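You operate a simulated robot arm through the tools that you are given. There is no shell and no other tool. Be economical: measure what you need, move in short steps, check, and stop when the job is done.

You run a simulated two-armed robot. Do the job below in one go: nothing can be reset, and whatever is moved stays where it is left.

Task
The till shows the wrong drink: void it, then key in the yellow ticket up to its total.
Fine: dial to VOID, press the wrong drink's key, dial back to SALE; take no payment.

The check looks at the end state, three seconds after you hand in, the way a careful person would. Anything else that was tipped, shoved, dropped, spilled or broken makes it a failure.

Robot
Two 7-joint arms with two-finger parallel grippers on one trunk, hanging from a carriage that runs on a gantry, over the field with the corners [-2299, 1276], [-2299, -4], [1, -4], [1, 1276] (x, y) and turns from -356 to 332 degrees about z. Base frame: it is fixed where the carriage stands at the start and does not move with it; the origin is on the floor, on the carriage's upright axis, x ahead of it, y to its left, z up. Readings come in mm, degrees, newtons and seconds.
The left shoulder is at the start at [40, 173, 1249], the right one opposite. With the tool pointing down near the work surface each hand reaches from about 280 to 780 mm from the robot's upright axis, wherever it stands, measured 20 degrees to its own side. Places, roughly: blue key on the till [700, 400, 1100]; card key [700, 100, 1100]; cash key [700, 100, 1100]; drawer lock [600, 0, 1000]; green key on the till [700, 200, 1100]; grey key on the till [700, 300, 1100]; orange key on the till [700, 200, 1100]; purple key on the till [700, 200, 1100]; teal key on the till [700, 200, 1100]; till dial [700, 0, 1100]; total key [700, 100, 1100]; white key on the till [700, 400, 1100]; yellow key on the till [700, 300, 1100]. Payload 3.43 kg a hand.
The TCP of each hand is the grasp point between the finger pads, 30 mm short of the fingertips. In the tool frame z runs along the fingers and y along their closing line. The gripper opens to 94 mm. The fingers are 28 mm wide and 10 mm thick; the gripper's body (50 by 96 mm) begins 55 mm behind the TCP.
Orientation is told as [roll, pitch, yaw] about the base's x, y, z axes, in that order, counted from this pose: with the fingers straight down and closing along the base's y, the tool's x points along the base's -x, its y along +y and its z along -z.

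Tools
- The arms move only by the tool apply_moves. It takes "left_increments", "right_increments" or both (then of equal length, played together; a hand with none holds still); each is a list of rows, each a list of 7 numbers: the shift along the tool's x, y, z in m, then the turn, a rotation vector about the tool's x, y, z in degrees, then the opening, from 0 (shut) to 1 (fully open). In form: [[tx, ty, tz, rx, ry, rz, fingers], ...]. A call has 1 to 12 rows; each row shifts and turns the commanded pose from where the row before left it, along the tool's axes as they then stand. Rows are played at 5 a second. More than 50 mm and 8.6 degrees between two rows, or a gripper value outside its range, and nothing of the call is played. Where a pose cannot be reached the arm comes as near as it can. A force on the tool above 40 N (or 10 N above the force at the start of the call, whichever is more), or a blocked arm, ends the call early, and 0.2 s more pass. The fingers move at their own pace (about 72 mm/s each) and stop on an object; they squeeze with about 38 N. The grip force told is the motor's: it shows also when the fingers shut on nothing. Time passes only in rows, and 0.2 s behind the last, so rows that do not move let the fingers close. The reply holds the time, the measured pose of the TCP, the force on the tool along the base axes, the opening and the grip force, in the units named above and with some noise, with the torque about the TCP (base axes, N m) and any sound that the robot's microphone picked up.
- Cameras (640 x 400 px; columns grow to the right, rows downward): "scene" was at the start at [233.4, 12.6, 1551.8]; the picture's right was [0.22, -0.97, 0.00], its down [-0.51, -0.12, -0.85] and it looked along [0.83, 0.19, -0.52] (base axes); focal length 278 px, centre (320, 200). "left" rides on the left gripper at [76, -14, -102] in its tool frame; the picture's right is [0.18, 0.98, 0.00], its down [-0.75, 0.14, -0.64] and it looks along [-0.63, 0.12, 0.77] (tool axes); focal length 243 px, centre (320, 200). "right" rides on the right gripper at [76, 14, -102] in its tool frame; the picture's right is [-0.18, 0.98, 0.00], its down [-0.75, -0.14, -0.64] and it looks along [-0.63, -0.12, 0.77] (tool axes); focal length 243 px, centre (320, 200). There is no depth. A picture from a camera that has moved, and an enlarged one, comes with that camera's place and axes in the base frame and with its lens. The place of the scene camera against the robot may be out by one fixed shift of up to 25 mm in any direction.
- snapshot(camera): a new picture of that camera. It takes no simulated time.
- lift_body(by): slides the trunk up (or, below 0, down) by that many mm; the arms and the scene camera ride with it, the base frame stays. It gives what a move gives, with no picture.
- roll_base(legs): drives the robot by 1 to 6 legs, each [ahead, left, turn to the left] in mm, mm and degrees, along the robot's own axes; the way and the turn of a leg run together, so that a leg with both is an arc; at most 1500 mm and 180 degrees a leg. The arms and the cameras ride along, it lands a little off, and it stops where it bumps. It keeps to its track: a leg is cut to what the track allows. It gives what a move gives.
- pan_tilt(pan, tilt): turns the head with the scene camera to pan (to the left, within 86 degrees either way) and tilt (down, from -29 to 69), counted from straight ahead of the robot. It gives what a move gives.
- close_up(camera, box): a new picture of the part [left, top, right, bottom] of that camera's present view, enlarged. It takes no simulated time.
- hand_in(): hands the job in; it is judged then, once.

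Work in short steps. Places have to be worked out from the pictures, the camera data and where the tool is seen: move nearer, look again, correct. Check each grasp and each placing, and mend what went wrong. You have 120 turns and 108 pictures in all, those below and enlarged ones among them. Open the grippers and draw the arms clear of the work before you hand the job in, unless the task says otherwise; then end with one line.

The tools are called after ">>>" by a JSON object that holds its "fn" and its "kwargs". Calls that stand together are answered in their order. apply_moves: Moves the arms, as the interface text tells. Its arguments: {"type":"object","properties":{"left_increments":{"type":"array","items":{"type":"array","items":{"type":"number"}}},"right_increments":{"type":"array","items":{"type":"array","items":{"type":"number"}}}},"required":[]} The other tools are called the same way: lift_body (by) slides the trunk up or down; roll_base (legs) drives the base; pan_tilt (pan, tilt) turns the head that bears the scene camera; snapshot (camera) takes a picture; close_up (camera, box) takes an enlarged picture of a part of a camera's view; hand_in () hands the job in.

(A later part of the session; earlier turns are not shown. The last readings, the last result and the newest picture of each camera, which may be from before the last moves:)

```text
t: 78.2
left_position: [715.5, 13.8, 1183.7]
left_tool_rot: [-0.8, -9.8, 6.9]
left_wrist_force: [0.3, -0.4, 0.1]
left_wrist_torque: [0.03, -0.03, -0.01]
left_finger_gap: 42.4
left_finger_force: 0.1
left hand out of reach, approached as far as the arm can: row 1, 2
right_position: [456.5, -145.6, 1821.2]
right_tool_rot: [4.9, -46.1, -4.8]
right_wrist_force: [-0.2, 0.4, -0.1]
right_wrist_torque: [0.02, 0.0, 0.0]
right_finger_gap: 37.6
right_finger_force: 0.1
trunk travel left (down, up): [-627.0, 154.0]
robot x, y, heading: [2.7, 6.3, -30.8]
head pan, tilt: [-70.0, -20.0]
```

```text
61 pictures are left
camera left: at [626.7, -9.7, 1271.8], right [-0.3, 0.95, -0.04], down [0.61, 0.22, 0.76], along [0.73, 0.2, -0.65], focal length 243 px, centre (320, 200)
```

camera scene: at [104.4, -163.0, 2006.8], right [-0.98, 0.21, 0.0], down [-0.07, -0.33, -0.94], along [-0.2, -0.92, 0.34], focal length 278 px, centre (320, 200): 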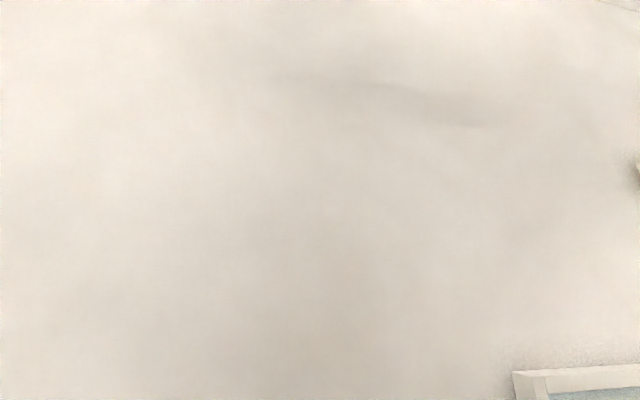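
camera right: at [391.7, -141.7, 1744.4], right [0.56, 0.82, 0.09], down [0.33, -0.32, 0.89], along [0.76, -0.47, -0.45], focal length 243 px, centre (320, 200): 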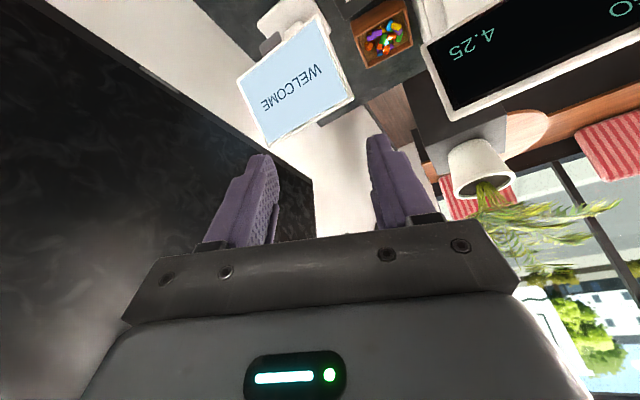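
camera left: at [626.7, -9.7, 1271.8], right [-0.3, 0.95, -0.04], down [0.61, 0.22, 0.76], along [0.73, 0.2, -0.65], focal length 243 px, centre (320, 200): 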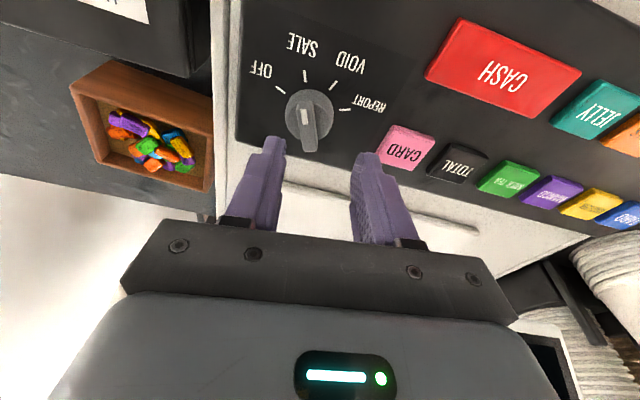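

I use the base and trunk as rigid positioners: turn -0.7° and lower the trunk 22 mm, then look.

>>> {"fn": "roll_base", "kwargs": {"legs": [[0, 0, -0.7]]}}

>>> {"fn": "lift_body", "kwargs": {"by": -22}}

>>> {"fn": "snapshot", "kwargs": {"camera": "left"}}

```text
t: 79.0
left_position: [716.8, 4.0, 1182.9]
left_tool_rot: [-0.7, -9.8, 6.2]
left_wrist_force: [0.0, -0.2, -0.1]
left_wrist_torque: [0.02, 0.01, 0.01]
left_finger_gap: 42.4
left_finger_force: 0.0
right_position: [453.4, -150.8, 1823.4]
right_tool_rot: [5.0, -45.9, -5.4]
right_wrist_force: [-0.9, 0.6, 0.0]
right_wrist_torque: [-0.02, -0.02, 0.02]
right_finger_gap: 37.4
right_finger_force: 0.0
trunk travel left (down, up): [-627.0, 154.0]
robot x, y, heading: [-1.6, 5.1, -31.1]
head pan, tilt: [-70.0, -20.0]
```

```text
t: 79.7
left_position: [716.6, 5.0, 1162.5]
left_tool_rot: [-0.7, -9.8, 6.2]
left_wrist_force: [-0.3, 0.5, -0.1]
left_wrist_torque: [-0.02, 0.0, -0.04]
left_finger_gap: 42.1
left_finger_force: 0.1
right_position: [453.7, -151.5, 1799.7]
right_tool_rot: [4.9, -46.0, -5.4]
right_wrist_force: [-0.6, -0.4, 0.3]
right_wrist_torque: [-0.01, 0.03, -0.01]
right_finger_gap: 37.5
right_finger_force: 0.1
trunk travel left (down, up): [-605.0, 176.0]
robot x, y, heading: [-1.1, 3.6, -31.3]
head pan, tilt: [-70.0, -20.0]
```

```text
60 pictures are left
camera left: at [626.8, -17.5, 1250.1], right [-0.28, 0.96, -0.04], down [0.61, 0.22, 0.76], along [0.74, 0.19, -0.65], focal length 243 px, centre (320, 200)
```

left: 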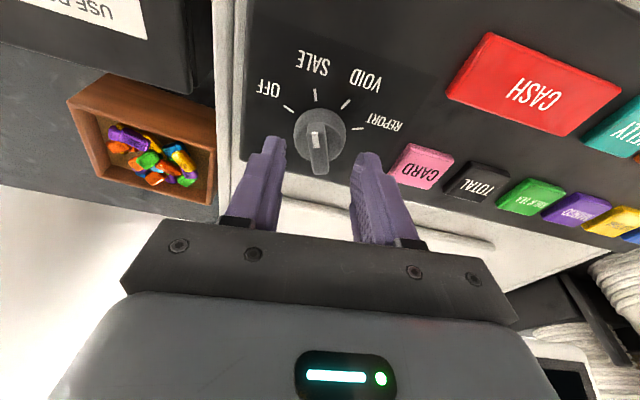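

The bar is centred between the fingers. Lower a further 18 mm.

>>> {"fn": "lift_body", "kwargs": {"by": -18}}

>>> {"fn": "close_up", "kwargs": {"camera": "left", "box": [230, 60, 430, 210]}}

```text
t: 80.3
left_position: [716.1, 5.8, 1143.6]
left_tool_rot: [-0.7, -9.8, 6.2]
left_wrist_force: [-1.2, 0.7, 0.9]
left_wrist_torque: [-0.03, 0.0, -0.01]
left_finger_gap: 42.3
left_finger_force: 0.0
right_position: [454.6, -151.7, 1782.2]
right_tool_rot: [5.0, -46.0, -5.4]
right_wrist_force: [-0.2, 1.1, 0.3]
right_wrist_torque: [-0.03, 0.01, -0.02]
right_finger_gap: 37.4
right_finger_force: 0.0
trunk travel left (down, up): [-587.0, 194.0]
robot x, y, heading: [-3.1, 3.0, -31.2]
head pan, tilt: [-70.0, -20.0]
```

```text
2.67 times, centred on (330, 135) of left
camera zoom: at [626.8, -17.5, 1232.0], right [-0.28, 0.96, -0.04], down [0.61, 0.22, 0.76], along [0.74, 0.19, -0.65], focal length 647 px, centre (293, 373)
```

zoom: 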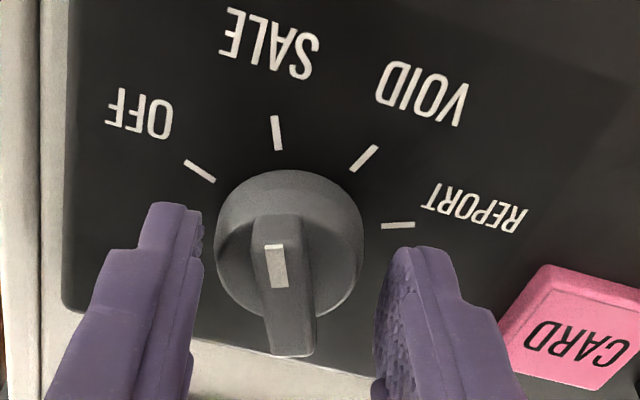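

No contact so far. I close the fingers on the bar without moving.

>>> {"fn": "apply_moves", "kwargs": {"left_increments": [[0, 0, 0, 0, 0, 0, 0.2], [0, 0, 0, 0, 0, 0, 0.1], [0, 0, 0, 0, 0, 0, 0], [0, 0, 0, 0, 0, 0, 0]]}}

>>> {"fn": "close_up", "kwargs": {"camera": "left", "box": [230, 60, 430, 210]}}

```text
t: 81.3
left_position: [717.1, 3.7, 1143.3]
left_tool_rot: [-0.7, -9.7, 6.1]
left_wrist_force: [-0.5, -3.9, 0.8]
left_wrist_torque: [-0.1, -0.24, -0.01]
left_finger_gap: 32.9
left_finger_force: 45.2
right_position: [453.3, -150.8, 1781.6]
right_tool_rot: [5.0, -46.1, -5.4]
right_wrist_force: [0.4, 0.0, -0.6]
right_wrist_torque: [-0.01, 0.0, 0.0]
right_finger_gap: 37.6
right_finger_force: 0.2
trunk travel left (down, up): [-587.0, 194.0]
robot x, y, heading: [-2.5, 4.6, -31.2]
head pan, tilt: [-70.0, -20.0]
```

```text
2.67 times, centred on (330, 135) of left
camera zoom: at [626.6, -18.4, 1232.1], right [-0.28, 0.96, -0.04], down [0.62, 0.22, 0.76], along [0.74, 0.19, -0.65], focal length 647 px, centre (293, 373)
```

zoom: 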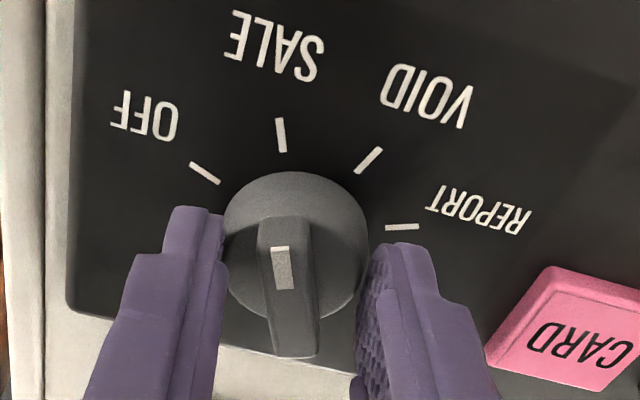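

The 33 mm gap shows the fingers hold the disk itself — even better, no alignment needed: I can twist it from yaw +6 to -39. I open, lower 6 mm for more purchase and close again.

>>> {"fn": "apply_moves", "kwargs": {"left_increments": [[0, 0, 0, 0, 0, 0, 0.45], [0, 0, 0, 0, 0, 0, 0.45]]}}

>>> {"fn": "lift_body", "kwargs": {"by": -6}}

>>> {"fn": "apply_moves", "kwargs": {"left_increments": [[0, 0, 0, 0, 0, 0, 0.2], [0, 0, 0, 0, 0, 0, 0.1], [0, 0, 0, 0, 0, 0, 0], [0, 0, 0, 0, 0, 0, 0]]}}

```text
t: 81.9
left_position: [718.0, 5.4, 1143.3]
left_tool_rot: [-0.7, -9.7, 6.2]
left_wrist_force: [0.9, 0.7, 1.2]
left_wrist_torque: [0.01, 0.03, 0.0]
left_finger_gap: 42.5
left_finger_force: 0.0
right_position: [454.0, -150.6, 1782.2]
right_tool_rot: [5.0, -46.0, -5.3]
right_wrist_force: [-0.4, 0.0, 0.5]
right_wrist_torque: [0.02, 0.02, 0.01]
right_finger_gap: 37.5
right_finger_force: 0.1
trunk travel left (down, up): [-587.0, 194.0]
robot x, y, heading: [-0.3, 3.7, -31.3]
head pan, tilt: [-70.0, -20.0]
```

```text
t: 82.5
left_position: [717.3, 5.9, 1136.7]
left_tool_rot: [-0.7, -9.8, 6.2]
left_wrist_force: [0.0, -0.5, 0.0]
left_wrist_torque: [0.02, 0.02, 0.01]
left_finger_gap: 42.3
left_finger_force: 0.0
right_position: [454.3, -149.6, 1776.2]
right_tool_rot: [5.0, -46.1, -5.4]
right_wrist_force: [0.4, 0.0, -0.3]
right_wrist_torque: [0.03, 0.02, -0.01]
right_finger_gap: 37.9
right_finger_force: 0.2
trunk travel left (down, up): [-581.0, 200.0]
robot x, y, heading: [-1.3, 5.8, -31.2]
head pan, tilt: [-70.0, -20.0]
```

```text
t: 83.5
left_position: [716.2, 5.0, 1137.5]
left_tool_rot: [-0.9, -9.7, 6.1]
left_wrist_force: [0.1, -4.3, 0.4]
left_wrist_torque: [-0.14, -0.31, -0.02]
left_finger_gap: 34.2
left_finger_force: 44.7
right_position: [455.0, -151.2, 1776.6]
right_tool_rot: [4.9, -46.1, -5.4]
right_wrist_force: [-0.2, 0.2, -0.4]
right_wrist_torque: [0.02, -0.06, 0.04]
right_finger_gap: 37.5
right_finger_force: 0.0
trunk travel left (down, up): [-581.0, 200.0]
robot x, y, heading: [1.3, 1.9, -31.4]
head pan, tilt: [-70.0, -20.0]
```

Firm hold on the disk. I twist it clockwise (seen from above) about its axis, three rows first.

>>> {"fn": "apply_moves", "kwargs": {"left_increments": [[-0.0002, 0.0019, 0, 1.264, 0, 7.393, 0], [-0.0002, 0.0019, 0, 1.264, 0, 7.393, 0], [-0.0002, 0.0019, 0, 1.264, 0, 7.393, 0]]}}

>>> {"fn": "close_up", "kwargs": {"camera": "left", "box": [230, 60, 430, 210]}}

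```text
t: 84.3
left_position: [716.5, 7.1, 1137.6]
left_tool_rot: [-0.9, -10.1, -16.5]
left_wrist_force: [-1.9, -11.9, 3.5]
left_wrist_torque: [-0.32, 0.82, -0.11]
left_finger_gap: 34.0
left_finger_force: 45.0
right_position: [453.2, -151.4, 1776.7]
right_tool_rot: [4.9, -46.1, -5.3]
right_wrist_force: [0.8, -0.1, 0.3]
right_wrist_torque: [-0.02, -0.01, 0.02]
right_finger_gap: 37.6
right_finger_force: 0.0
trunk travel left (down, up): [-581.0, 200.0]
robot x, y, heading: [-1.1, 3.3, -31.3]
head pan, tilt: [-70.0, -20.0]
```

```text
2.67 times, centred on (330, 135) of left
camera zoom: at [624.7, 21.1, 1225.7], right [0.11, 0.99, -0.05], down [0.65, -0.03, 0.76], along [0.75, -0.11, -0.65], focal length 647 px, centre (293, 373)
```

zoom: 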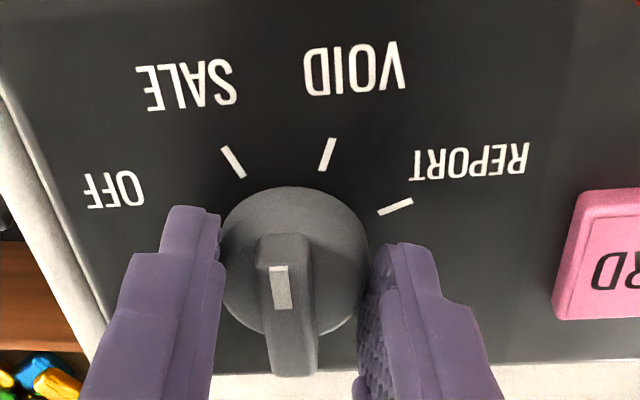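

The dial turned with the hand, now halfway between SALE and VOID. Three more rows.

>>> {"fn": "apply_moves", "kwargs": {"left_increments": [[-0.0002, 0.0019, 0, 1.264, 0, 7.393, 0], [-0.0002, 0.0019, 0, 1.264, 0, 7.393, 0], [-0.0002, 0.0019, 0, 1.264, 0, 7.393, 0]]}}

>>> {"fn": "close_up", "kwargs": {"camera": "left", "box": [230, 60, 430, 210]}}

```text
t: 85.1
left_position: [718.7, 8.6, 1138.2]
left_tool_rot: [-1.0, -10.4, -39.2]
left_wrist_force: [-15.9, -24.0, 12.8]
left_wrist_torque: [-0.14, 1.36, -0.16]
left_finger_gap: 34.2
left_finger_force: 45.3
right_position: [452.3, -152.2, 1777.7]
right_tool_rot: [4.8, -46.0, -5.3]
right_wrist_force: [-0.3, -0.1, 0.1]
right_wrist_torque: [0.0, 0.02, -0.01]
right_finger_gap: 37.7
right_finger_force: 0.0
trunk travel left (down, up): [-581.0, 200.0]
robot x, y, heading: [-1.2, 2.6, -31.3]
head pan, tilt: [-70.0, -20.0]
```

```text
2.67 times, centred on (330, 135) of left
camera zoom: at [638.2, 58.4, 1225.0], right [0.48, 0.87, -0.05], down [0.58, -0.28, 0.77], along [0.66, -0.4, -0.64], focal length 647 px, centre (293, 373)
```

zoom: 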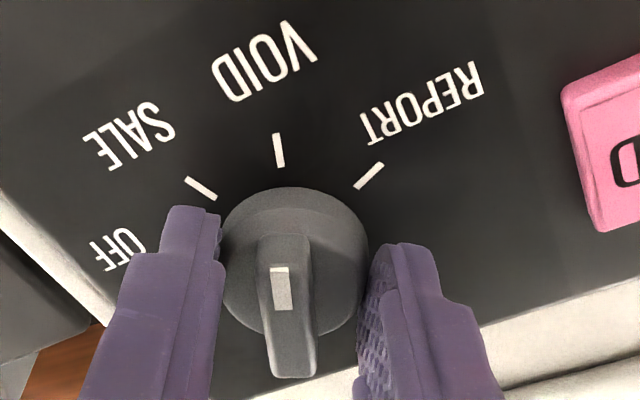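

Pointer now at VOID. I open the fingers and raise the trunk 60 mm.

>>> {"fn": "apply_moves", "kwargs": {"left_increments": [[0, 0, 0, 0, 0, 0, 0.5], [0, 0, 0, 0, 0, 0, 0.5]]}}

>>> {"fn": "lift_body", "kwargs": {"by": 60}}

>>> {"fn": "snapshot", "kwargs": {"camera": "left"}}

```text
t: 85.7
left_position: [720.4, 18.2, 1136.2]
left_tool_rot: [-0.4, -10.1, -38.6]
left_wrist_force: [-3.0, -4.6, -0.9]
left_wrist_torque: [-0.14, 0.06, -0.09]
left_finger_gap: 50.6
left_finger_force: 2.4
right_position: [453.1, -150.5, 1775.3]
right_tool_rot: [4.9, -46.0, -5.3]
right_wrist_force: [-0.1, -0.7, 0.7]
right_wrist_torque: [0.02, -0.01, 0.01]
right_finger_gap: 37.5
right_finger_force: 0.0
trunk travel left (down, up): [-581.0, 200.0]
robot x, y, heading: [0.7, 2.3, -31.0]
head pan, tilt: [-70.0, -20.0]
```

```text
t: 86.7
left_position: [720.3, 16.7, 1197.0]
left_tool_rot: [-0.6, -10.2, -38.7]
left_wrist_force: [-0.2, -0.4, 0.3]
left_wrist_torque: [-0.02, 0.01, 0.02]
left_finger_gap: 47.0
left_finger_force: 0.0
right_position: [453.5, -149.9, 1835.4]
right_tool_rot: [5.0, -46.0, -5.4]
right_wrist_force: [-0.2, 0.8, -0.2]
right_wrist_torque: [-0.02, -0.02, 0.0]
right_finger_gap: 37.6
right_finger_force: 0.2
trunk travel left (down, up): [-641.0, 140.0]
robot x, y, heading: [0.3, 5.1, -31.2]
head pan, tilt: [-70.0, -20.0]
```

```text
55 pictures are left
camera left: at [639.6, 64.3, 1284.6], right [0.48, 0.88, -0.04], down [0.58, -0.28, 0.76], along [0.66, -0.39, -0.64], focal length 243 px, centre (320, 200)
```

left: 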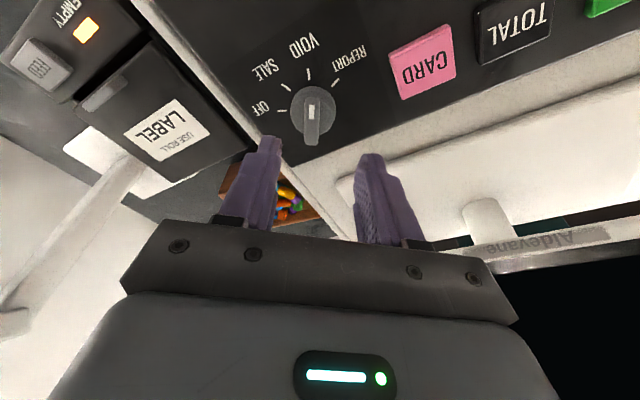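

Dial stands at VOID. I close the fingers and travel toward the MANGO key.

>>> {"fn": "apply_moves", "kwargs": {"left_increments": [[0.0246, 0.0312, -0.0044, 0, 0, 0, 0], [0.0246, 0.0312, -0.0044, 0, 0, 0, 0], [0.0246, 0.0312, -0.0044, 0, 0, 0, 0], [0.0246, 0.0312, -0.0044, 0, 0, 0, 0], [0, 0, 0, -1.4, 0, -7.9, 0], [0, 0, 0, -1.4, 0, -7.9, 0], [0, 0, 0, -1.4, 0, -7.9, 0], [0, 0, 0, -1.4, 0, -7.9, 0], [0, 0, 0, -1.1, 0, -6, 0]]}}

```text
t: 88.7
left_position: [720.4, 174.9, 1196.6]
left_tool_rot: [-0.5, -9.9, -0.6]
left_wrist_force: [0.9, -0.6, -1.4]
left_wrist_torque: [0.02, 0.0, 0.01]
left_finger_gap: 0.1
left_finger_force: 33.5
right_position: [454.0, -150.4, 1837.5]
right_tool_rot: [5.0, -46.0, -5.3]
right_wrist_force: [-0.6, -0.2, -0.4]
right_wrist_torque: [0.01, 0.0, -0.04]
right_finger_gap: 37.8
right_finger_force: 0.0
trunk travel left (down, up): [-641.0, 140.0]
robot x, y, heading: [-0.2, 2.5, -31.0]
head pan, tilt: [-70.0, -20.0]
```

No limits hit. I move over MANGO (733, 248) at tip height ~1118 and check with the camera.

>>> {"fn": "apply_moves", "kwargs": {"left_increments": [[-0.0016, 0.0243, 0.01, 0, 0, 0, 0], [-0.0016, 0.0243, 0.018, 0, 0, 0, 0], [-0.0016, 0.0243, 0.0195, 0, 0, 0, 0]]}}

>>> {"fn": "snapshot", "kwargs": {"camera": "left"}}

```text
t: 89.5
left_position: [735.1, 249.2, 1150.5]
left_tool_rot: [-0.4, -9.9, -0.7]
left_wrist_force: [-0.1, 0.1, -0.6]
left_wrist_torque: [-0.02, 0.02, -0.02]
left_finger_gap: 0.0
left_finger_force: 32.6
right_position: [454.0, -151.2, 1836.6]
right_tool_rot: [5.0, -45.9, -5.4]
right_wrist_force: [-0.3, 0.4, 0.4]
right_wrist_torque: [0.0, 0.02, -0.01]
right_finger_gap: 37.4
right_finger_force: 0.1
trunk travel left (down, up): [-641.0, 140.0]
robot x, y, heading: [1.1, 3.6, -31.2]
head pan, tilt: [-70.0, -20.0]
```

```text
54 pictures are left
camera left: at [643.4, 236.5, 1238.7], right [-0.17, 0.98, -0.04], down [0.63, 0.14, 0.76], along [0.75, 0.1, -0.65], focal length 243 px, centre (320, 200)
```

left: 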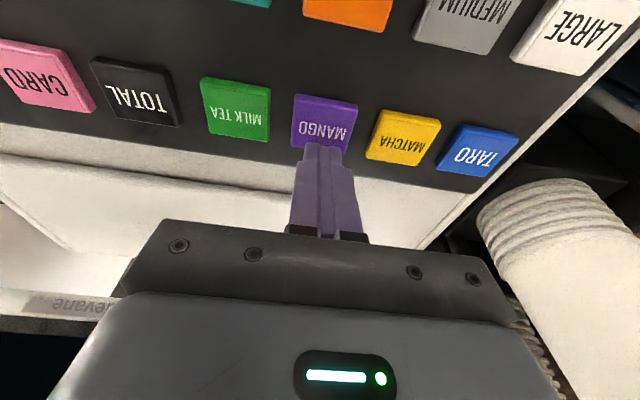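

Tip is lined up on MANGO. I press in small rows, watching force and sound.

>>> {"fn": "apply_moves", "kwargs": {"left_increments": [[0.0017, 0, 0.0098, 0, 0, 0, 0], [0.0005, 0, 0.003, 0, 0, 0, 0], [0.0003, 0, 0.002, 0, 0, 0, 0], [0.0003, 0, 0.002, 0, 0, 0, 0]]}}

```text
t: 90.5
left_position: [735.7, 248.3, 1133.2]
left_tool_rot: [-0.6, -9.9, -0.7]
left_wrist_force: [-4.8, 1.9, 11.7]
left_wrist_torque: [0.04, 0.24, -0.03]
left_finger_gap: 0.0
left_finger_force: 32.9
right_position: [454.6, -151.0, 1837.1]
right_tool_rot: [5.1, -46.1, -5.4]
right_wrist_force: [0.2, 0.1, -0.4]
right_wrist_torque: [0.02, 0.03, 0.03]
right_finger_gap: 37.5
right_finger_force: 0.1
trunk travel left (down, up): [-641.0, 140.0]
robot x, y, heading: [-3.4, 6.2, -31.2]
head pan, tilt: [-70.0, -20.0]
heard: click
```

A click. I raise 30 mm and check the display.

>>> {"fn": "apply_moves", "kwargs": {"left_increments": [[-0.0026, 0, -0.0148, 0, 0, 0, 0], [-0.0034, 0, -0.0197, 0, 0, 0, 0]]}}

>>> {"fn": "pan_tilt", "kwargs": {"pan": 35, "tilt": 40}}

>>> {"fn": "snapshot", "kwargs": {"camera": "scene"}}

```text
t: 91.1
left_position: [736.7, 247.7, 1169.8]
left_tool_rot: [-0.6, -9.9, -0.7]
left_wrist_force: [-0.7, 0.0, 0.4]
left_wrist_torque: [0.01, 0.03, -0.02]
left_finger_gap: 0.0
left_finger_force: 33.2
right_position: [454.8, -151.0, 1838.0]
right_tool_rot: [5.0, -46.0, -5.4]
right_wrist_force: [-0.1, 0.0, -0.7]
right_wrist_torque: [0.01, -0.01, -0.01]
right_finger_gap: 37.6
right_finger_force: 0.0
trunk travel left (down, up): [-641.0, 140.0]
robot x, y, heading: [1.0, 7.7, -31.3]
head pan, tilt: [-70.0, -20.0]
```

```text
t: 92.9
left_position: [735.4, 248.1, 1167.2]
left_tool_rot: [-0.5, -9.9, -0.7]
left_wrist_force: [-0.2, 0.2, 0.4]
left_wrist_torque: [0.0, -0.02, -0.04]
left_finger_gap: 0.3
left_finger_force: 32.9
right_position: [454.4, -150.5, 1836.6]
right_tool_rot: [5.0, -46.0, -5.3]
right_wrist_force: [0.1, 0.4, -1.0]
right_wrist_torque: [0.01, -0.01, -0.04]
right_finger_gap: 37.4
right_finger_force: 0.1
trunk travel left (down, up): [-641.0, 140.0]
robot x, y, heading: [-1.2, 3.2, -31.0]
head pan, tilt: [35.0, 40.0]
```

```text
53 pictures are left
camera scene: at [206.3, -81.2, 1777.8], right [0.06, -1.0, 0.0], down [-0.64, -0.04, -0.77], along [0.76, 0.05, -0.64], focal length 278 px, centre (320, 200)
```

scene: 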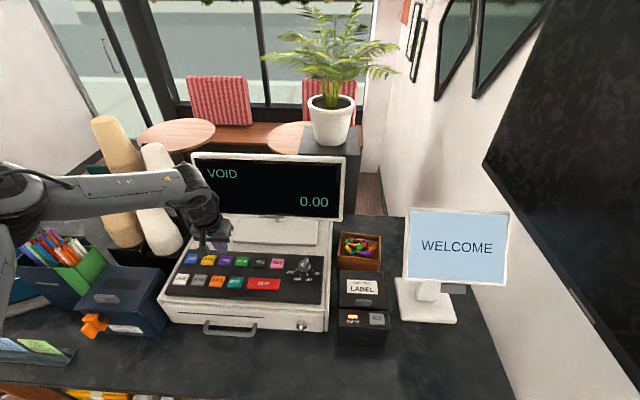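

Display: VOID 0.00. Now back to the dial: I raise, move right and set yaw to about -50, fingers opening.

>>> {"fn": "apply_moves", "kwargs": {"left_increments": [[0.0017, -0.043, -0.0098, 0, 0, 0, 0], [0.0017, -0.043, -0.0098, 0, 0, 0, 0], [0.0017, -0.043, -0.0098, 0, 0, 0, 0], [0, 0, 0, 1.41, 0, 8.08, 0.5], [0, 0, 0, 1.41, 0, 8.08, 0.5], [0, 0, 0, 1.41, 0, 8.08, 0.5], [0, 0, 0, 1.41, 0, 8.08, 0.5], [0, 0, 0, 1.41, 0, 8.08, 0.5], [0, 0, 0, 1.41, 0, 8.08, 0.5]]}}

```text
t: 94.9
left_position: [723.8, 121.4, 1196.0]
left_tool_rot: [-0.3, -10.2, -50.1]
left_wrist_force: [-0.4, -0.7, -0.5]
left_wrist_torque: [-0.03, 0.02, 0.0]
left_finger_gap: 47.0
left_finger_force: 0.0
right_position: [454.5, -150.3, 1835.4]
right_tool_rot: [5.1, -45.9, -5.4]
right_wrist_force: [-0.3, 0.1, -0.3]
right_wrist_torque: [0.01, 0.06, 0.0]
right_finger_gap: 37.6
right_finger_force: 0.1
trunk travel left (down, up): [-641.0, 140.0]
robot x, y, heading: [-2.1, 5.2, -31.5]
head pan, tilt: [35.0, 40.0]
```

Now slide over the dial.

>>> {"fn": "apply_moves", "kwargs": {"left_increments": [[-0.0269, -0.0229, 0.0048, 0, 0, 0, 0.5], [-0.0269, -0.0229, 0.0048, 0, 0, 0, 0.5], [-0.0269, -0.0229, 0.0048, 0, 0, 0, 0.5]]}}

>>> {"fn": "snapshot", "kwargs": {"camera": "left"}}

```text
t: 95.7
left_position: [726.2, 13.4, 1197.9]
left_tool_rot: [-0.2, -10.2, -49.9]
left_wrist_force: [-0.6, -0.4, -0.6]
left_wrist_torque: [0.01, -0.02, 0.0]
left_finger_gap: 47.0
left_finger_force: 0.0
right_position: [453.8, -150.4, 1836.1]
right_tool_rot: [5.1, -45.9, -5.4]
right_wrist_force: [-0.7, 0.1, -0.1]
right_wrist_torque: [-0.02, 0.04, 0.0]
right_finger_gap: 37.4
right_finger_force: 0.0
trunk travel left (down, up): [-641.0, 140.0]
robot x, y, heading: [-4.2, 7.4, -31.2]
head pan, tilt: [35.0, 40.0]
```

```text
52 pictures are left
camera left: at [655.4, 75.0, 1284.7], right [0.64, 0.77, -0.04], down [0.52, -0.39, 0.76], along [0.58, -0.51, -0.64], focal length 243 px, centre (320, 200)
```

left: 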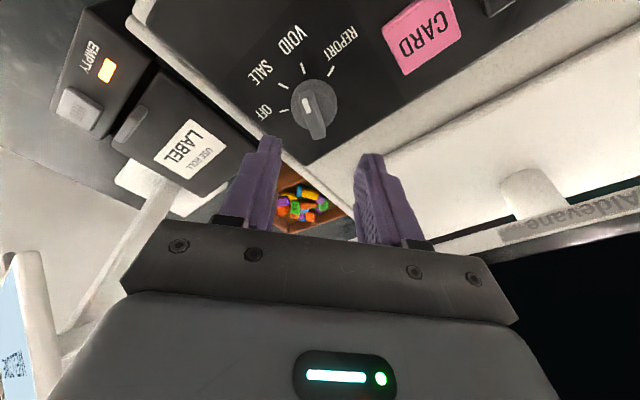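

Aligned as before. Lower the trunk 60 mm and check.

>>> {"fn": "lift_body", "kwargs": {"by": -45}}

>>> {"fn": "close_up", "kwargs": {"camera": "left", "box": [230, 60, 430, 210]}}

>>> {"fn": "lift_body", "kwargs": {"by": -15}}

```text
t: 96.6
left_position: [725.9, 13.3, 1153.4]
left_tool_rot: [-0.3, -10.2, -49.9]
left_wrist_force: [0.5, -0.7, -0.2]
left_wrist_torque: [-0.02, -0.04, -0.02]
left_finger_gap: 46.9
left_finger_force: 0.0
right_position: [453.6, -151.1, 1791.8]
right_tool_rot: [4.9, -46.1, -5.4]
right_wrist_force: [-0.5, 0.9, -0.6]
right_wrist_torque: [-0.01, 0.0, -0.02]
right_finger_gap: 37.4
right_finger_force: 0.1
trunk travel left (down, up): [-596.0, 185.0]
robot x, y, heading: [0.8, 2.4, -31.3]
head pan, tilt: [35.0, 40.0]
```

```text
2.67 times, centred on (330, 135) of left
camera zoom: at [655.5, 75.3, 1239.9], right [0.64, 0.77, -0.04], down [0.51, -0.39, 0.77], along [0.57, -0.51, -0.64], focal length 647 px, centre (293, 373)
```

zoom: 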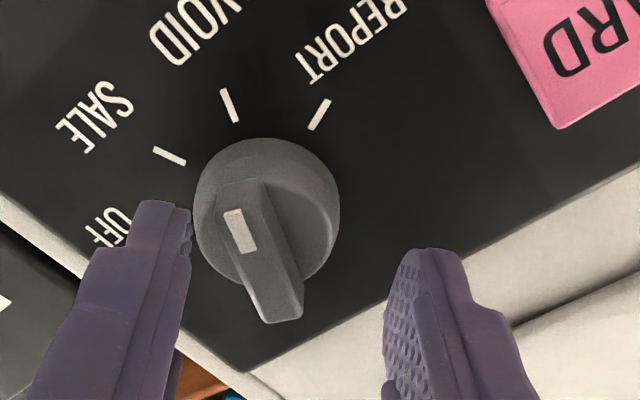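

```text
t: 97.2
left_position: [724.8, 12.9, 1136.8]
left_tool_rot: [-0.3, -10.2, -49.9]
left_wrist_force: [-0.7, 0.1, -0.1]
left_wrist_torque: [0.05, -0.04, 0.03]
left_finger_gap: 47.8
left_finger_force: 1.3
right_position: [453.7, -150.7, 1776.0]
right_tool_rot: [5.0, -46.0, -5.4]
right_wrist_force: [-0.6, -1.1, 0.4]
right_wrist_torque: [-0.01, 0.03, 0.0]
right_finger_gap: 37.6
right_finger_force: 0.1
trunk travel left (down, up): [-581.0, 200.0]
robot x, y, heading: [-3.0, 1.3, -31.4]
head pan, tilt: [35.0, 40.0]
```

The disk sits slightly toward one finger; I shift 4 mm across and close.

>>> {"fn": "apply_moves", "kwargs": {"left_increments": [[0, -0.004, 0, 0, 0, 0, 0.5], [0, 0, 0, 0, 0, 0, 0.25], [0, 0, 0, 0, 0, 0, 0.1], [0, 0, 0, 0, 0, 0, 0], [0, 0, 0, 0, 0, 0, 0]]}}

>>> {"fn": "close_up", "kwargs": {"camera": "left", "box": [230, 60, 430, 210]}}

```text
t: 98.4
left_position: [718.6, 8.7, 1136.3]
left_tool_rot: [-0.6, -10.2, -50.0]
left_wrist_force: [-14.9, -7.2, 12.8]
left_wrist_torque: [0.44, 0.83, -0.11]
left_finger_gap: 34.3
left_finger_force: 45.0
right_position: [453.3, -151.0, 1775.5]
right_tool_rot: [4.8, -46.0, -5.3]
right_wrist_force: [0.2, 0.7, 0.0]
right_wrist_torque: [0.0, -0.02, -0.01]
right_finger_gap: 37.7
right_finger_force: 0.1
trunk travel left (down, up): [-581.0, 200.0]
robot x, y, heading: [-3.2, 5.4, -31.6]
head pan, tilt: [35.0, 40.0]
```

```text
2.67 times, centred on (330, 135) of left
camera zoom: at [650.3, 71.1, 1224.0], right [0.64, 0.77, -0.04], down [0.52, -0.39, 0.76], along [0.57, -0.51, -0.64], focal length 647 px, centre (293, 373)
```

zoom: 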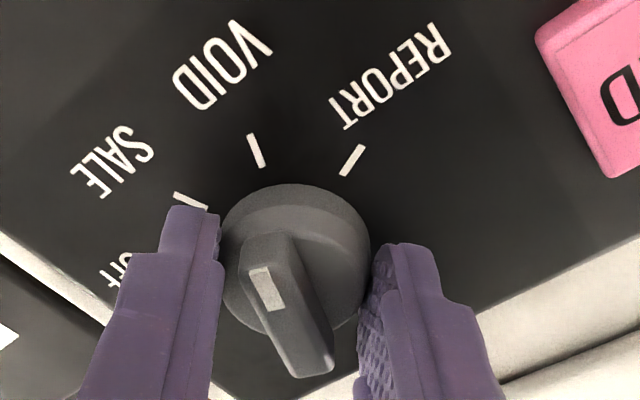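

Good hold. I twist counter-clockwise, three rows first.

>>> {"fn": "apply_moves", "kwargs": {"left_increments": [[0, -0.0009, 0, -1.3, 0, -7.38, 0], [0, -0.0009, 0, -1.3, 0, -7.38, 0], [0, -0.0009, 0, -1.3, 0, -7.38, 0]]}}

>>> {"fn": "close_up", "kwargs": {"camera": "left", "box": [230, 60, 430, 210]}}

```text
t: 99.2
left_position: [719.7, 6.7, 1136.8]
left_tool_rot: [-0.5, -10.1, -27.3]
left_wrist_force: [-16.3, -7.5, 12.7]
left_wrist_torque: [-0.61, -0.22, -0.07]
left_finger_gap: 34.0
left_finger_force: 44.9
right_position: [454.0, -151.4, 1775.5]
right_tool_rot: [4.9, -46.0, -5.2]
right_wrist_force: [-0.5, 0.5, 0.4]
right_wrist_torque: [-0.02, 0.01, -0.02]
right_finger_gap: 37.5
right_finger_force: 0.1
trunk travel left (down, up): [-581.0, 200.0]
robot x, y, heading: [-2.6, 1.7, -31.2]
head pan, tilt: [35.0, 40.0]
```

```text
2.67 times, centred on (330, 135) of left
camera zoom: at [630.7, 37.6, 1224.2], right [0.29, 0.96, -0.04], down [0.63, -0.16, 0.76], along [0.72, -0.25, -0.65], focal length 647 px, centre (293, 373)
```

zoom: 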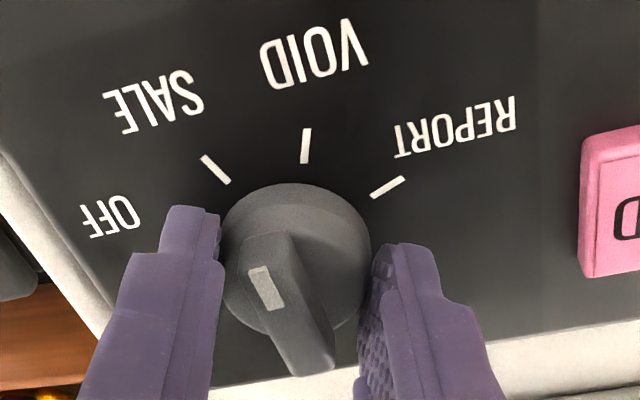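

It follows; halfway. Three more rows.

>>> {"fn": "apply_moves", "kwargs": {"left_increments": [[0, -0.0009, 0, -1.3, 0, -7.38, 0], [0, -0.0009, 0, -1.3, 0, -7.38, 0], [0, -0.0009, 0, -1.3, 0, -7.38, 0]]}}

>>> {"fn": "close_up", "kwargs": {"camera": "left", "box": [230, 60, 430, 210]}}

```text
t: 100.0
left_position: [718.7, 6.0, 1136.6]
left_tool_rot: [-0.3, -10.0, -4.8]
left_wrist_force: [-12.9, -2.9, 14.4]
left_wrist_torque: [-0.22, -0.54, -0.06]
left_finger_gap: 34.2
left_finger_force: 45.3
right_position: [454.1, -150.5, 1775.4]
right_tool_rot: [5.0, -46.0, -5.5]
right_wrist_force: [-0.9, -0.1, 0.3]
right_wrist_torque: [0.02, 0.02, 0.02]
right_finger_gap: 37.5
right_finger_force: 0.1
trunk travel left (down, up): [-581.0, 200.0]
robot x, y, heading: [-2.4, 5.4, -31.6]
head pan, tilt: [35.0, 40.0]
```

```text
2.67 times, centred on (330, 135) of left
camera zoom: at [625.5, -0.8, 1224.3], right [-0.1, 0.99, -0.04], down [0.64, 0.09, 0.76], along [0.76, 0.05, -0.65], focal length 647 px, centre (293, 373)
```

zoom: 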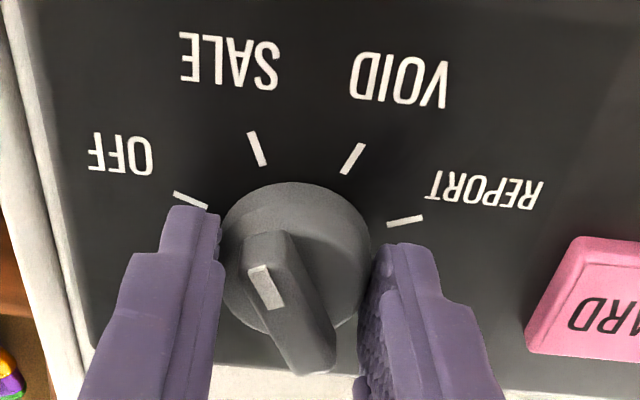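

Bar has kept its angle to the hand through 45°, so it should be on SALE. I open and raise.

>>> {"fn": "apply_moves", "kwargs": {"left_increments": [[0, 0, 0, 0, 0, 0, 0.5], [0, 0, 0, 0, 0, 0, 0.5]]}}

>>> {"fn": "lift_body", "kwargs": {"by": 60}}

>>> {"fn": "close_up", "kwargs": {"camera": "left", "box": [220, 20, 460, 170]}}

>>> {"fn": "snapshot", "kwargs": {"camera": "scene"}}

```text
t: 100.6
left_position: [719.5, 5.2, 1137.7]
left_tool_rot: [-0.3, -9.9, -5.0]
left_wrist_force: [0.3, 0.7, -0.5]
left_wrist_torque: [-0.01, -0.01, -0.01]
left_finger_gap: 46.8
left_finger_force: 0.0
right_position: [453.5, -151.0, 1775.2]
right_tool_rot: [5.1, -46.0, -5.4]
right_wrist_force: [0.0, 0.7, -0.4]
right_wrist_torque: [-0.03, -0.02, -0.01]
right_finger_gap: 37.7
right_finger_force: 0.0
trunk travel left (down, up): [-581.0, 200.0]
robot x, y, heading: [3.7, 2.2, -31.5]
head pan, tilt: [35.0, 40.0]
```

```text
t: 101.6
left_position: [719.0, 5.0, 1196.8]
left_tool_rot: [-0.4, -9.9, -5.0]
left_wrist_force: [-0.3, 0.0, -0.2]
left_wrist_torque: [-0.04, -0.04, 0.02]
left_finger_gap: 47.0
left_finger_force: 0.0
right_position: [454.9, -151.1, 1835.9]
right_tool_rot: [5.0, -46.0, -5.4]
right_wrist_force: [0.2, 0.0, -0.6]
right_wrist_torque: [0.02, -0.02, 0.01]
right_finger_gap: 37.3
right_finger_force: 0.0
trunk travel left (down, up): [-641.0, 140.0]
robot x, y, heading: [0.1, 4.0, -31.2]
head pan, tilt: [35.0, 40.0]
```

```text
2.67 times, centred on (340, 95) of left
camera zoom: at [625.5, -0.5, 1284.6], right [-0.09, 0.99, -0.04], down [0.64, 0.09, 0.76], along [0.76, 0.05, -0.65], focal length 647 px, centre (267, 480)
```

zoom: 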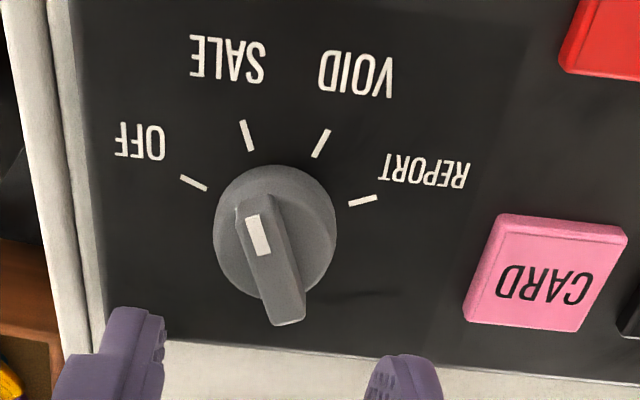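

```text
46 pictures are left
camera scene: at [206.2, -81.1, 1777.7], right [0.07, -1.0, 0.0], down [-0.64, -0.04, -0.77], along [0.76, 0.05, -0.64], focal length 278 px, centre (320, 200)
```

scene: 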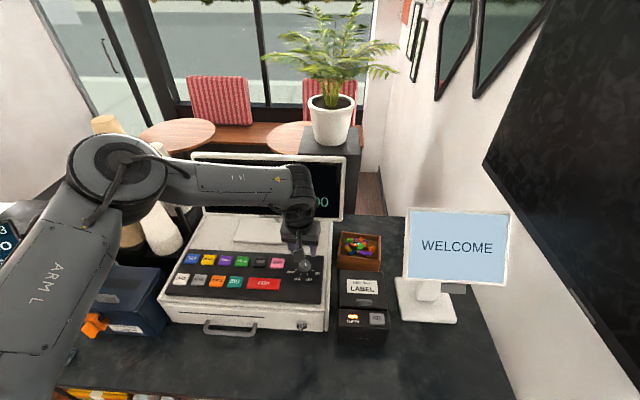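

Dial is on SALE. I close the fingers and travel to the MATCHA key.

>>> {"fn": "apply_moves", "kwargs": {"left_increments": [[0.0017, 0.0421, -0.0003, 0, 0, 0, 0], [0.0017, 0.0421, -0.0003, 0, 0, 0, 0], [0.0017, 0.0421, -0.0003, 0, 0, 0, 0], [0.0017, 0.0421, -0.0003, 0, 0, 0, 0], [0.0017, 0.0421, -0.0003, 0, 0, 0, 0], [0.0017, 0.0421, -0.0003, 0, 0, 0, 0], [0.0017, 0.0421, -0.0003, 0, 0, 0, 0], [0, 0, 0, -0.8, 0, -4.5, 0]]}}

```text
t: 103.4
left_position: [732.6, 299.5, 1193.1]
left_tool_rot: [-0.4, -9.9, -0.2]
left_wrist_force: [-0.7, 0.3, 0.3]
left_wrist_torque: [0.01, 0.0, 0.06]
left_finger_gap: 0.2
left_finger_force: 33.2
right_position: [453.8, -150.5, 1836.0]
right_tool_rot: [4.9, -46.0, -5.5]
right_wrist_force: [0.4, -0.4, -0.5]
right_wrist_torque: [-0.02, 0.01, 0.01]
right_finger_gap: 37.6
right_finger_force: 0.0
trunk travel left (down, up): [-641.0, 140.0]
robot x, y, heading: [-1.8, 2.5, -31.2]
head pan, tilt: [35.0, 40.0]
```

Down to 1150 and check alignment.

>>> {"fn": "apply_moves", "kwargs": {"left_increments": [[0.0027, 0, 0.0213, 0, 0, 0, 0], [0.0027, 0, 0.0213, 0, 0, 0, 0]]}}

>>> {"fn": "snapshot", "kwargs": {"camera": "left"}}

```text
t: 104.0
left_position: [736.1, 300.3, 1150.7]
left_tool_rot: [-0.4, -9.9, -0.2]
left_wrist_force: [-0.2, 0.0, -1.1]
left_wrist_torque: [0.01, 0.03, -0.03]
left_finger_gap: 0.1
left_finger_force: 33.6
right_position: [454.6, -150.9, 1836.9]
right_tool_rot: [5.1, -46.0, -5.4]
right_wrist_force: [-0.1, 0.3, 0.2]
right_wrist_torque: [0.01, 0.02, 0.01]
right_finger_gap: 37.7
right_finger_force: 0.1
trunk travel left (down, up): [-641.0, 140.0]
robot x, y, heading: [-1.7, 3.0, -31.7]
head pan, tilt: [35.0, 40.0]
```

```text
45 pictures are left
camera left: at [642.5, 287.1, 1238.3], right [-0.17, 0.98, -0.04], down [0.63, 0.14, 0.76], along [0.75, 0.11, -0.65], focal length 243 px, centre (320, 200)
```

left: 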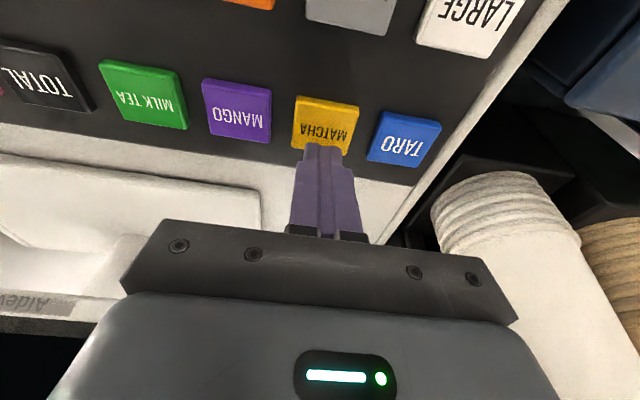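

Same alignment as for MANGO. Press with the same stroke, then rise.

>>> {"fn": "apply_moves", "kwargs": {"left_increments": [[0.0017, 0, 0.0098, 0, 0, 0, 0], [0.0005, 0, 0.003, 0, 0, 0, 0], [0.0003, 0, 0.002, 0, 0, 0, 0], [0.0003, 0, 0.002, 0, 0, 0, 0], [0, 0, 0, 0, 0, 0, 0], [-0.0034, 0, -0.0197, 0, 0, 0, 0], [-0.0026, 0, -0.0148, 0, 0, 0, 0]]}}

>>> {"fn": "snapshot", "kwargs": {"camera": "scene"}}

```text
t: 105.6
left_position: [734.0, 296.3, 1168.3]
left_tool_rot: [-0.4, -9.8, -0.5]
left_wrist_force: [-0.1, -0.3, 0.1]
left_wrist_torque: [0.03, 0.0, 0.0]
left_finger_gap: 0.0
left_finger_force: 33.0
right_position: [454.0, -150.2, 1836.4]
right_tool_rot: [5.1, -46.2, -5.4]
right_wrist_force: [0.2, 0.0, -0.6]
right_wrist_torque: [0.03, 0.04, 0.0]
right_finger_gap: 37.9
right_finger_force: 0.1
trunk travel left (down, up): [-641.0, 140.0]
robot x, y, heading: [0.2, 6.8, -31.4]
head pan, tilt: [35.0, 40.0]
heard: click
```

```text
44 pictures are left
camera scene: at [206.3, -81.1, 1777.7], right [0.07, -1.0, 0.0], down [-0.64, -0.04, -0.77], along [0.76, 0.05, -0.64], focal length 278 px, centre (320, 200)
```

scene: 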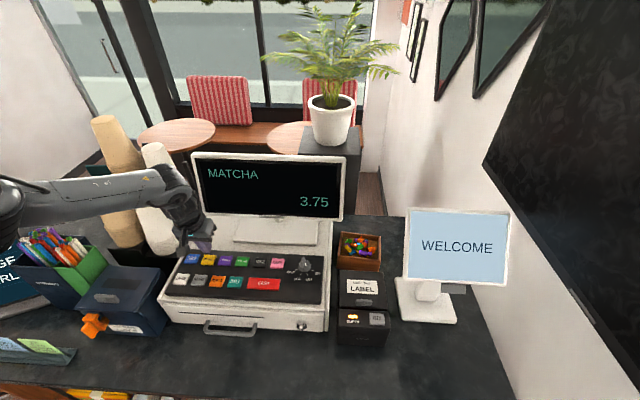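

MATCHA 3.75 shown. Next, MEDIUM at about (664, 300).

>>> {"fn": "apply_moves", "kwargs": {"left_increments": [[0.0345, 0.002, -0.006, 0, 0, 0, 0], [0.0345, 0.002, -0.006, 0, 0, 0, 0], [0.003, 0, 0.0177, 0, 0, 0, 0]]}}

>>> {"fn": "snapshot", "kwargs": {"camera": "left"}}

```text
t: 106.4
left_position: [665.1, 300.7, 1149.0]
left_tool_rot: [-0.4, -9.9, -0.4]
left_wrist_force: [0.2, 0.8, -0.5]
left_wrist_torque: [0.02, -0.01, -0.02]
left_finger_gap: 0.0
left_finger_force: 32.9
right_position: [454.8, -150.6, 1836.7]
right_tool_rot: [5.0, -46.0, -5.4]
right_wrist_force: [-0.8, -0.1, -0.7]
right_wrist_torque: [-0.01, 0.02, 0.0]
right_finger_gap: 37.8
right_finger_force: 0.1
trunk travel left (down, up): [-641.0, 140.0]
robot x, y, heading: [-5.2, 8.7, -31.5]
head pan, tilt: [35.0, 40.0]
```

```text
43 pictures are left
camera left: at [572.8, 288.6, 1238.2], right [-0.17, 0.98, -0.04], down [0.63, 0.14, 0.76], along [0.75, 0.11, -0.65], focal length 243 px, centre (320, 200)
```

left: 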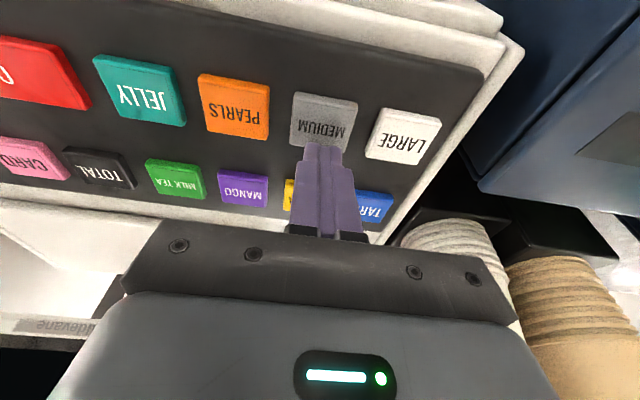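

Aligned on MEDIUM. Press and rise.

>>> {"fn": "apply_moves", "kwargs": {"left_increments": [[0.0017, 0, 0.0098, 0, 0, 0, 0], [0.0005, 0, 0.003, 0, 0, 0, 0], [0.0003, 0, 0.002, 0, 0, 0, 0], [0.0003, 0, 0.002, 0, 0, 0, 0], [0, 0, 0, 0, 0, 0, 0], [-0.0034, 0, -0.0197, 0, 0, 0, 0], [-0.0026, 0, -0.0148, 0, 0, 0, 0]]}}

>>> {"fn": "close_up", "kwargs": {"camera": "scene", "box": [160, 140, 360, 265]}}

```text
t: 108.0
left_position: [664.3, 303.7, 1170.0]
left_tool_rot: [-0.4, -10.0, -0.3]
left_wrist_force: [1.0, 0.0, -0.1]
left_wrist_torque: [0.03, 0.0, -0.01]
left_finger_gap: 0.0
left_finger_force: 32.7
right_position: [453.7, -150.7, 1835.9]
right_tool_rot: [4.9, -46.1, -5.5]
right_wrist_force: [0.8, -0.2, -0.1]
right_wrist_torque: [-0.01, 0.0, 0.02]
right_finger_gap: 37.7
right_finger_force: 0.1
trunk travel left (down, up): [-641.0, 140.0]
robot x, y, heading: [-2.5, 4.3, -31.3]
head pan, tilt: [35.0, 40.0]
heard: click
```

```text
3.20 times, centred on (260, 202) of scene
camera zoom: at [206.3, -81.1, 1777.7], right [0.07, -1.0, 0.0], down [-0.64, -0.04, -0.77], along [0.76, 0.05, -0.64], focal length 888 px, centre (512, 192)
```

zoom: 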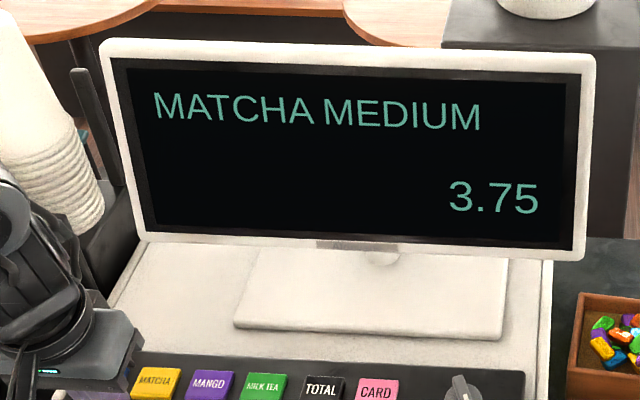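

MATCHA MEDIUM. Next PEARLS at (664, 248).

>>> {"fn": "apply_moves", "kwargs": {"left_increments": [[0, -0.0275, 0, 0, 0, 0, 0], [0, -0.0275, 0, 0, 0, 0, 0], [0.0034, 0, 0.0197, 0, 0, 0, 0]]}}

>>> {"fn": "snapshot", "kwargs": {"camera": "left"}}

```text
t: 108.8
left_position: [661.9, 248.6, 1151.4]
left_tool_rot: [-0.5, -9.9, -0.3]
left_wrist_force: [0.4, -0.4, 0.0]
left_wrist_torque: [0.0, 0.02, 0.04]
left_finger_gap: 0.3
left_finger_force: 32.3
right_position: [454.0, -149.7, 1836.6]
right_tool_rot: [5.0, -46.1, -5.4]
right_wrist_force: [-0.1, 0.3, -0.1]
right_wrist_torque: [-0.02, -0.02, 0.0]
right_finger_gap: 37.5
right_finger_force: 0.1
trunk travel left (down, up): [-641.0, 140.0]
robot x, y, heading: [1.1, 1.2, -31.4]
head pan, tilt: [35.0, 40.0]
```

```text
41 pictures are left
camera left: at [570.1, 235.1, 1239.4], right [-0.17, 0.98, -0.04], down [0.63, 0.14, 0.76], along [0.75, 0.11, -0.65], focal length 243 px, centre (320, 200)
```

left: 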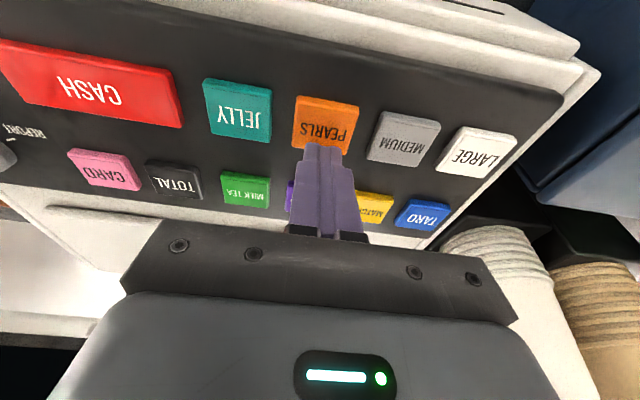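

Aligned. Press PEARLS and rise.

>>> {"fn": "apply_moves", "kwargs": {"left_increments": [[0.0017, 0, 0.0108, 0, 0, 0, 0], [0.0005, 0, 0.003, 0, 0, 0, 0], [0.0003, 0, 0.002, 0, 0, 0, 0], [0.0003, 0, 0.002, 0, 0, 0, 0], [0, 0, 0, 0, 0, 0, 0], [-0.0034, 0, -0.0197, 0, 0, 0, 0], [-0.0034, 0, -0.0197, 0, 0, 0, 0]]}}

>>> {"fn": "close_up", "kwargs": {"camera": "scene", "box": [160, 140, 360, 265]}}

```text
t: 110.4
left_position: [661.9, 247.1, 1172.9]
left_tool_rot: [-0.4, -9.9, -0.3]
left_wrist_force: [-0.6, -0.3, 0.3]
left_wrist_torque: [-0.01, -0.03, -0.02]
left_finger_gap: 0.0
left_finger_force: 33.4
right_position: [454.8, -151.5, 1836.4]
right_tool_rot: [4.9, -46.0, -5.4]
right_wrist_force: [-0.5, 0.4, 0.2]
right_wrist_torque: [-0.01, -0.01, 0.01]
right_finger_gap: 37.8
right_finger_force: 0.1
trunk travel left (down, up): [-641.0, 140.0]
robot x, y, heading: [0.9, 2.3, -31.0]
head pan, tilt: [35.0, 40.0]
heard: click
```

```text
3.20 times, centred on (260, 202) of scene
camera zoom: at [206.3, -81.1, 1777.7], right [0.07, -1.0, 0.0], down [-0.64, -0.04, -0.77], along [0.76, 0.05, -0.64], focal length 888 px, centre (512, 192)
```

zoom: 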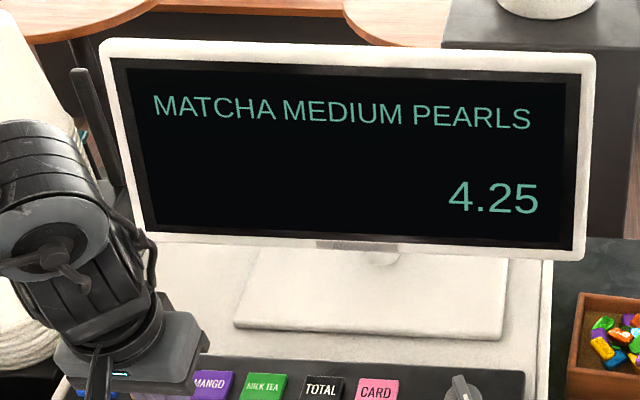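

MATCHA MEDIUM PEARLS 4.25. Now to TOTAL at (733, 139).

>>> {"fn": "apply_moves", "kwargs": {"left_increments": [[-0.0239, -0.036, 0.0008, 0, 0, 0, 0], [-0.0239, -0.036, 0.0008, 0, 0, 0, 0], [-0.0239, -0.036, 0.0008, 0, 0, 0, 0], [0.0034, 0, 0.018, 0, 0, 0, 0]]}}

>>> {"fn": "snapshot", "kwargs": {"camera": "left"}}

```text
t: 111.4
left_position: [734.9, 140.5, 1164.4]
left_tool_rot: [-0.3, -9.9, -0.3]
left_wrist_force: [0.1, -0.2, 0.3]
left_wrist_torque: [0.03, 0.02, 0.01]
left_finger_gap: 0.1
left_finger_force: 32.8
right_position: [453.9, -150.3, 1836.7]
right_tool_rot: [5.0, -46.1, -5.3]
right_wrist_force: [0.6, -0.2, -0.1]
right_wrist_torque: [0.0, -0.04, -0.02]
right_finger_gap: 37.5
right_finger_force: 0.0
trunk travel left (down, up): [-641.0, 140.0]
robot x, y, heading: [-1.6, 1.7, -31.4]
head pan, tilt: [35.0, 40.0]
```

```text
39 pictures are left
camera left: at [641.5, 127.4, 1252.7], right [-0.17, 0.98, -0.04], down [0.63, 0.14, 0.76], along [0.75, 0.11, -0.65], focal length 243 px, centre (320, 200)
```

left: 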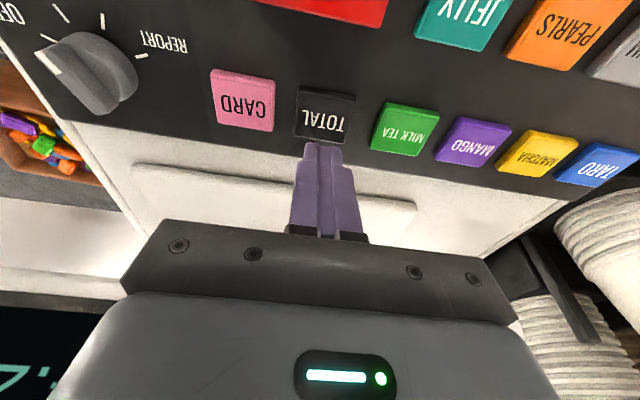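

Lined up with TOTAL, well clear of CARD. I lower 14 mm to the usual start height, press and rise.

>>> {"fn": "apply_moves", "kwargs": {"left_increments": [[0.0045, 0, 0.0133, 0, 0, 0, 0], [0.0017, 0, 0.0098, 0, 0, 0, 0], [0.0005, 0, 0.003, 0, 0, 0, 0], [0.0003, 0, 0.002, 0, 0, 0, 0], [0.0003, 0, 0.002, 0, 0, 0, 0], [0, 0, 0, 0, 0, 0, 0], [-0.0034, 0, -0.0197, 0, 0, 0, 0], [-0.0034, 0, -0.0197, 0, 0, 0, 0], [-0.0034, 0, -0.0197, 0, 0, 0, 0]]}}

>>> {"fn": "snapshot", "kwargs": {"camera": "scene"}}

```text
t: 113.4
left_position: [731.4, 141.1, 1194.5]
left_tool_rot: [-0.4, -10.0, -0.4]
left_wrist_force: [-0.9, -0.2, 0.2]
left_wrist_torque: [0.0, -0.02, -0.02]
left_finger_gap: 0.0
left_finger_force: 32.7
right_position: [454.5, -151.2, 1836.2]
right_tool_rot: [5.0, -46.0, -5.4]
right_wrist_force: [-0.6, 0.3, 0.2]
right_wrist_torque: [0.01, 0.0, 0.02]
right_finger_gap: 37.7
right_finger_force: 0.0
trunk travel left (down, up): [-641.0, 140.0]
robot x, y, heading: [-4.0, 5.0, -31.3]
head pan, tilt: [35.0, 40.0]
heard: click
```

```text
38 pictures are left
camera scene: at [206.3, -81.1, 1777.7], right [0.07, -1.0, 0.0], down [-0.64, -0.04, -0.77], along [0.76, 0.05, -0.64], focal length 278 px, centre (320, 200)
```

scene: 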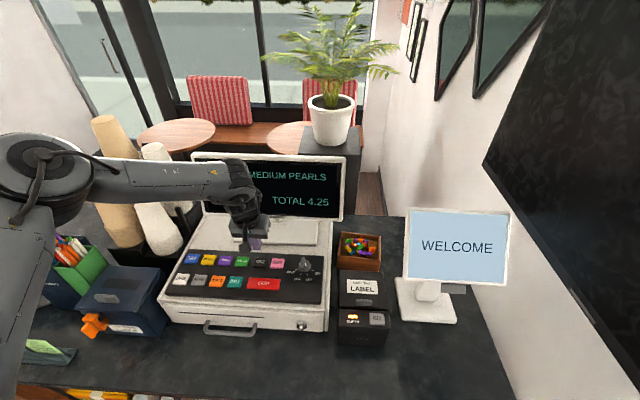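

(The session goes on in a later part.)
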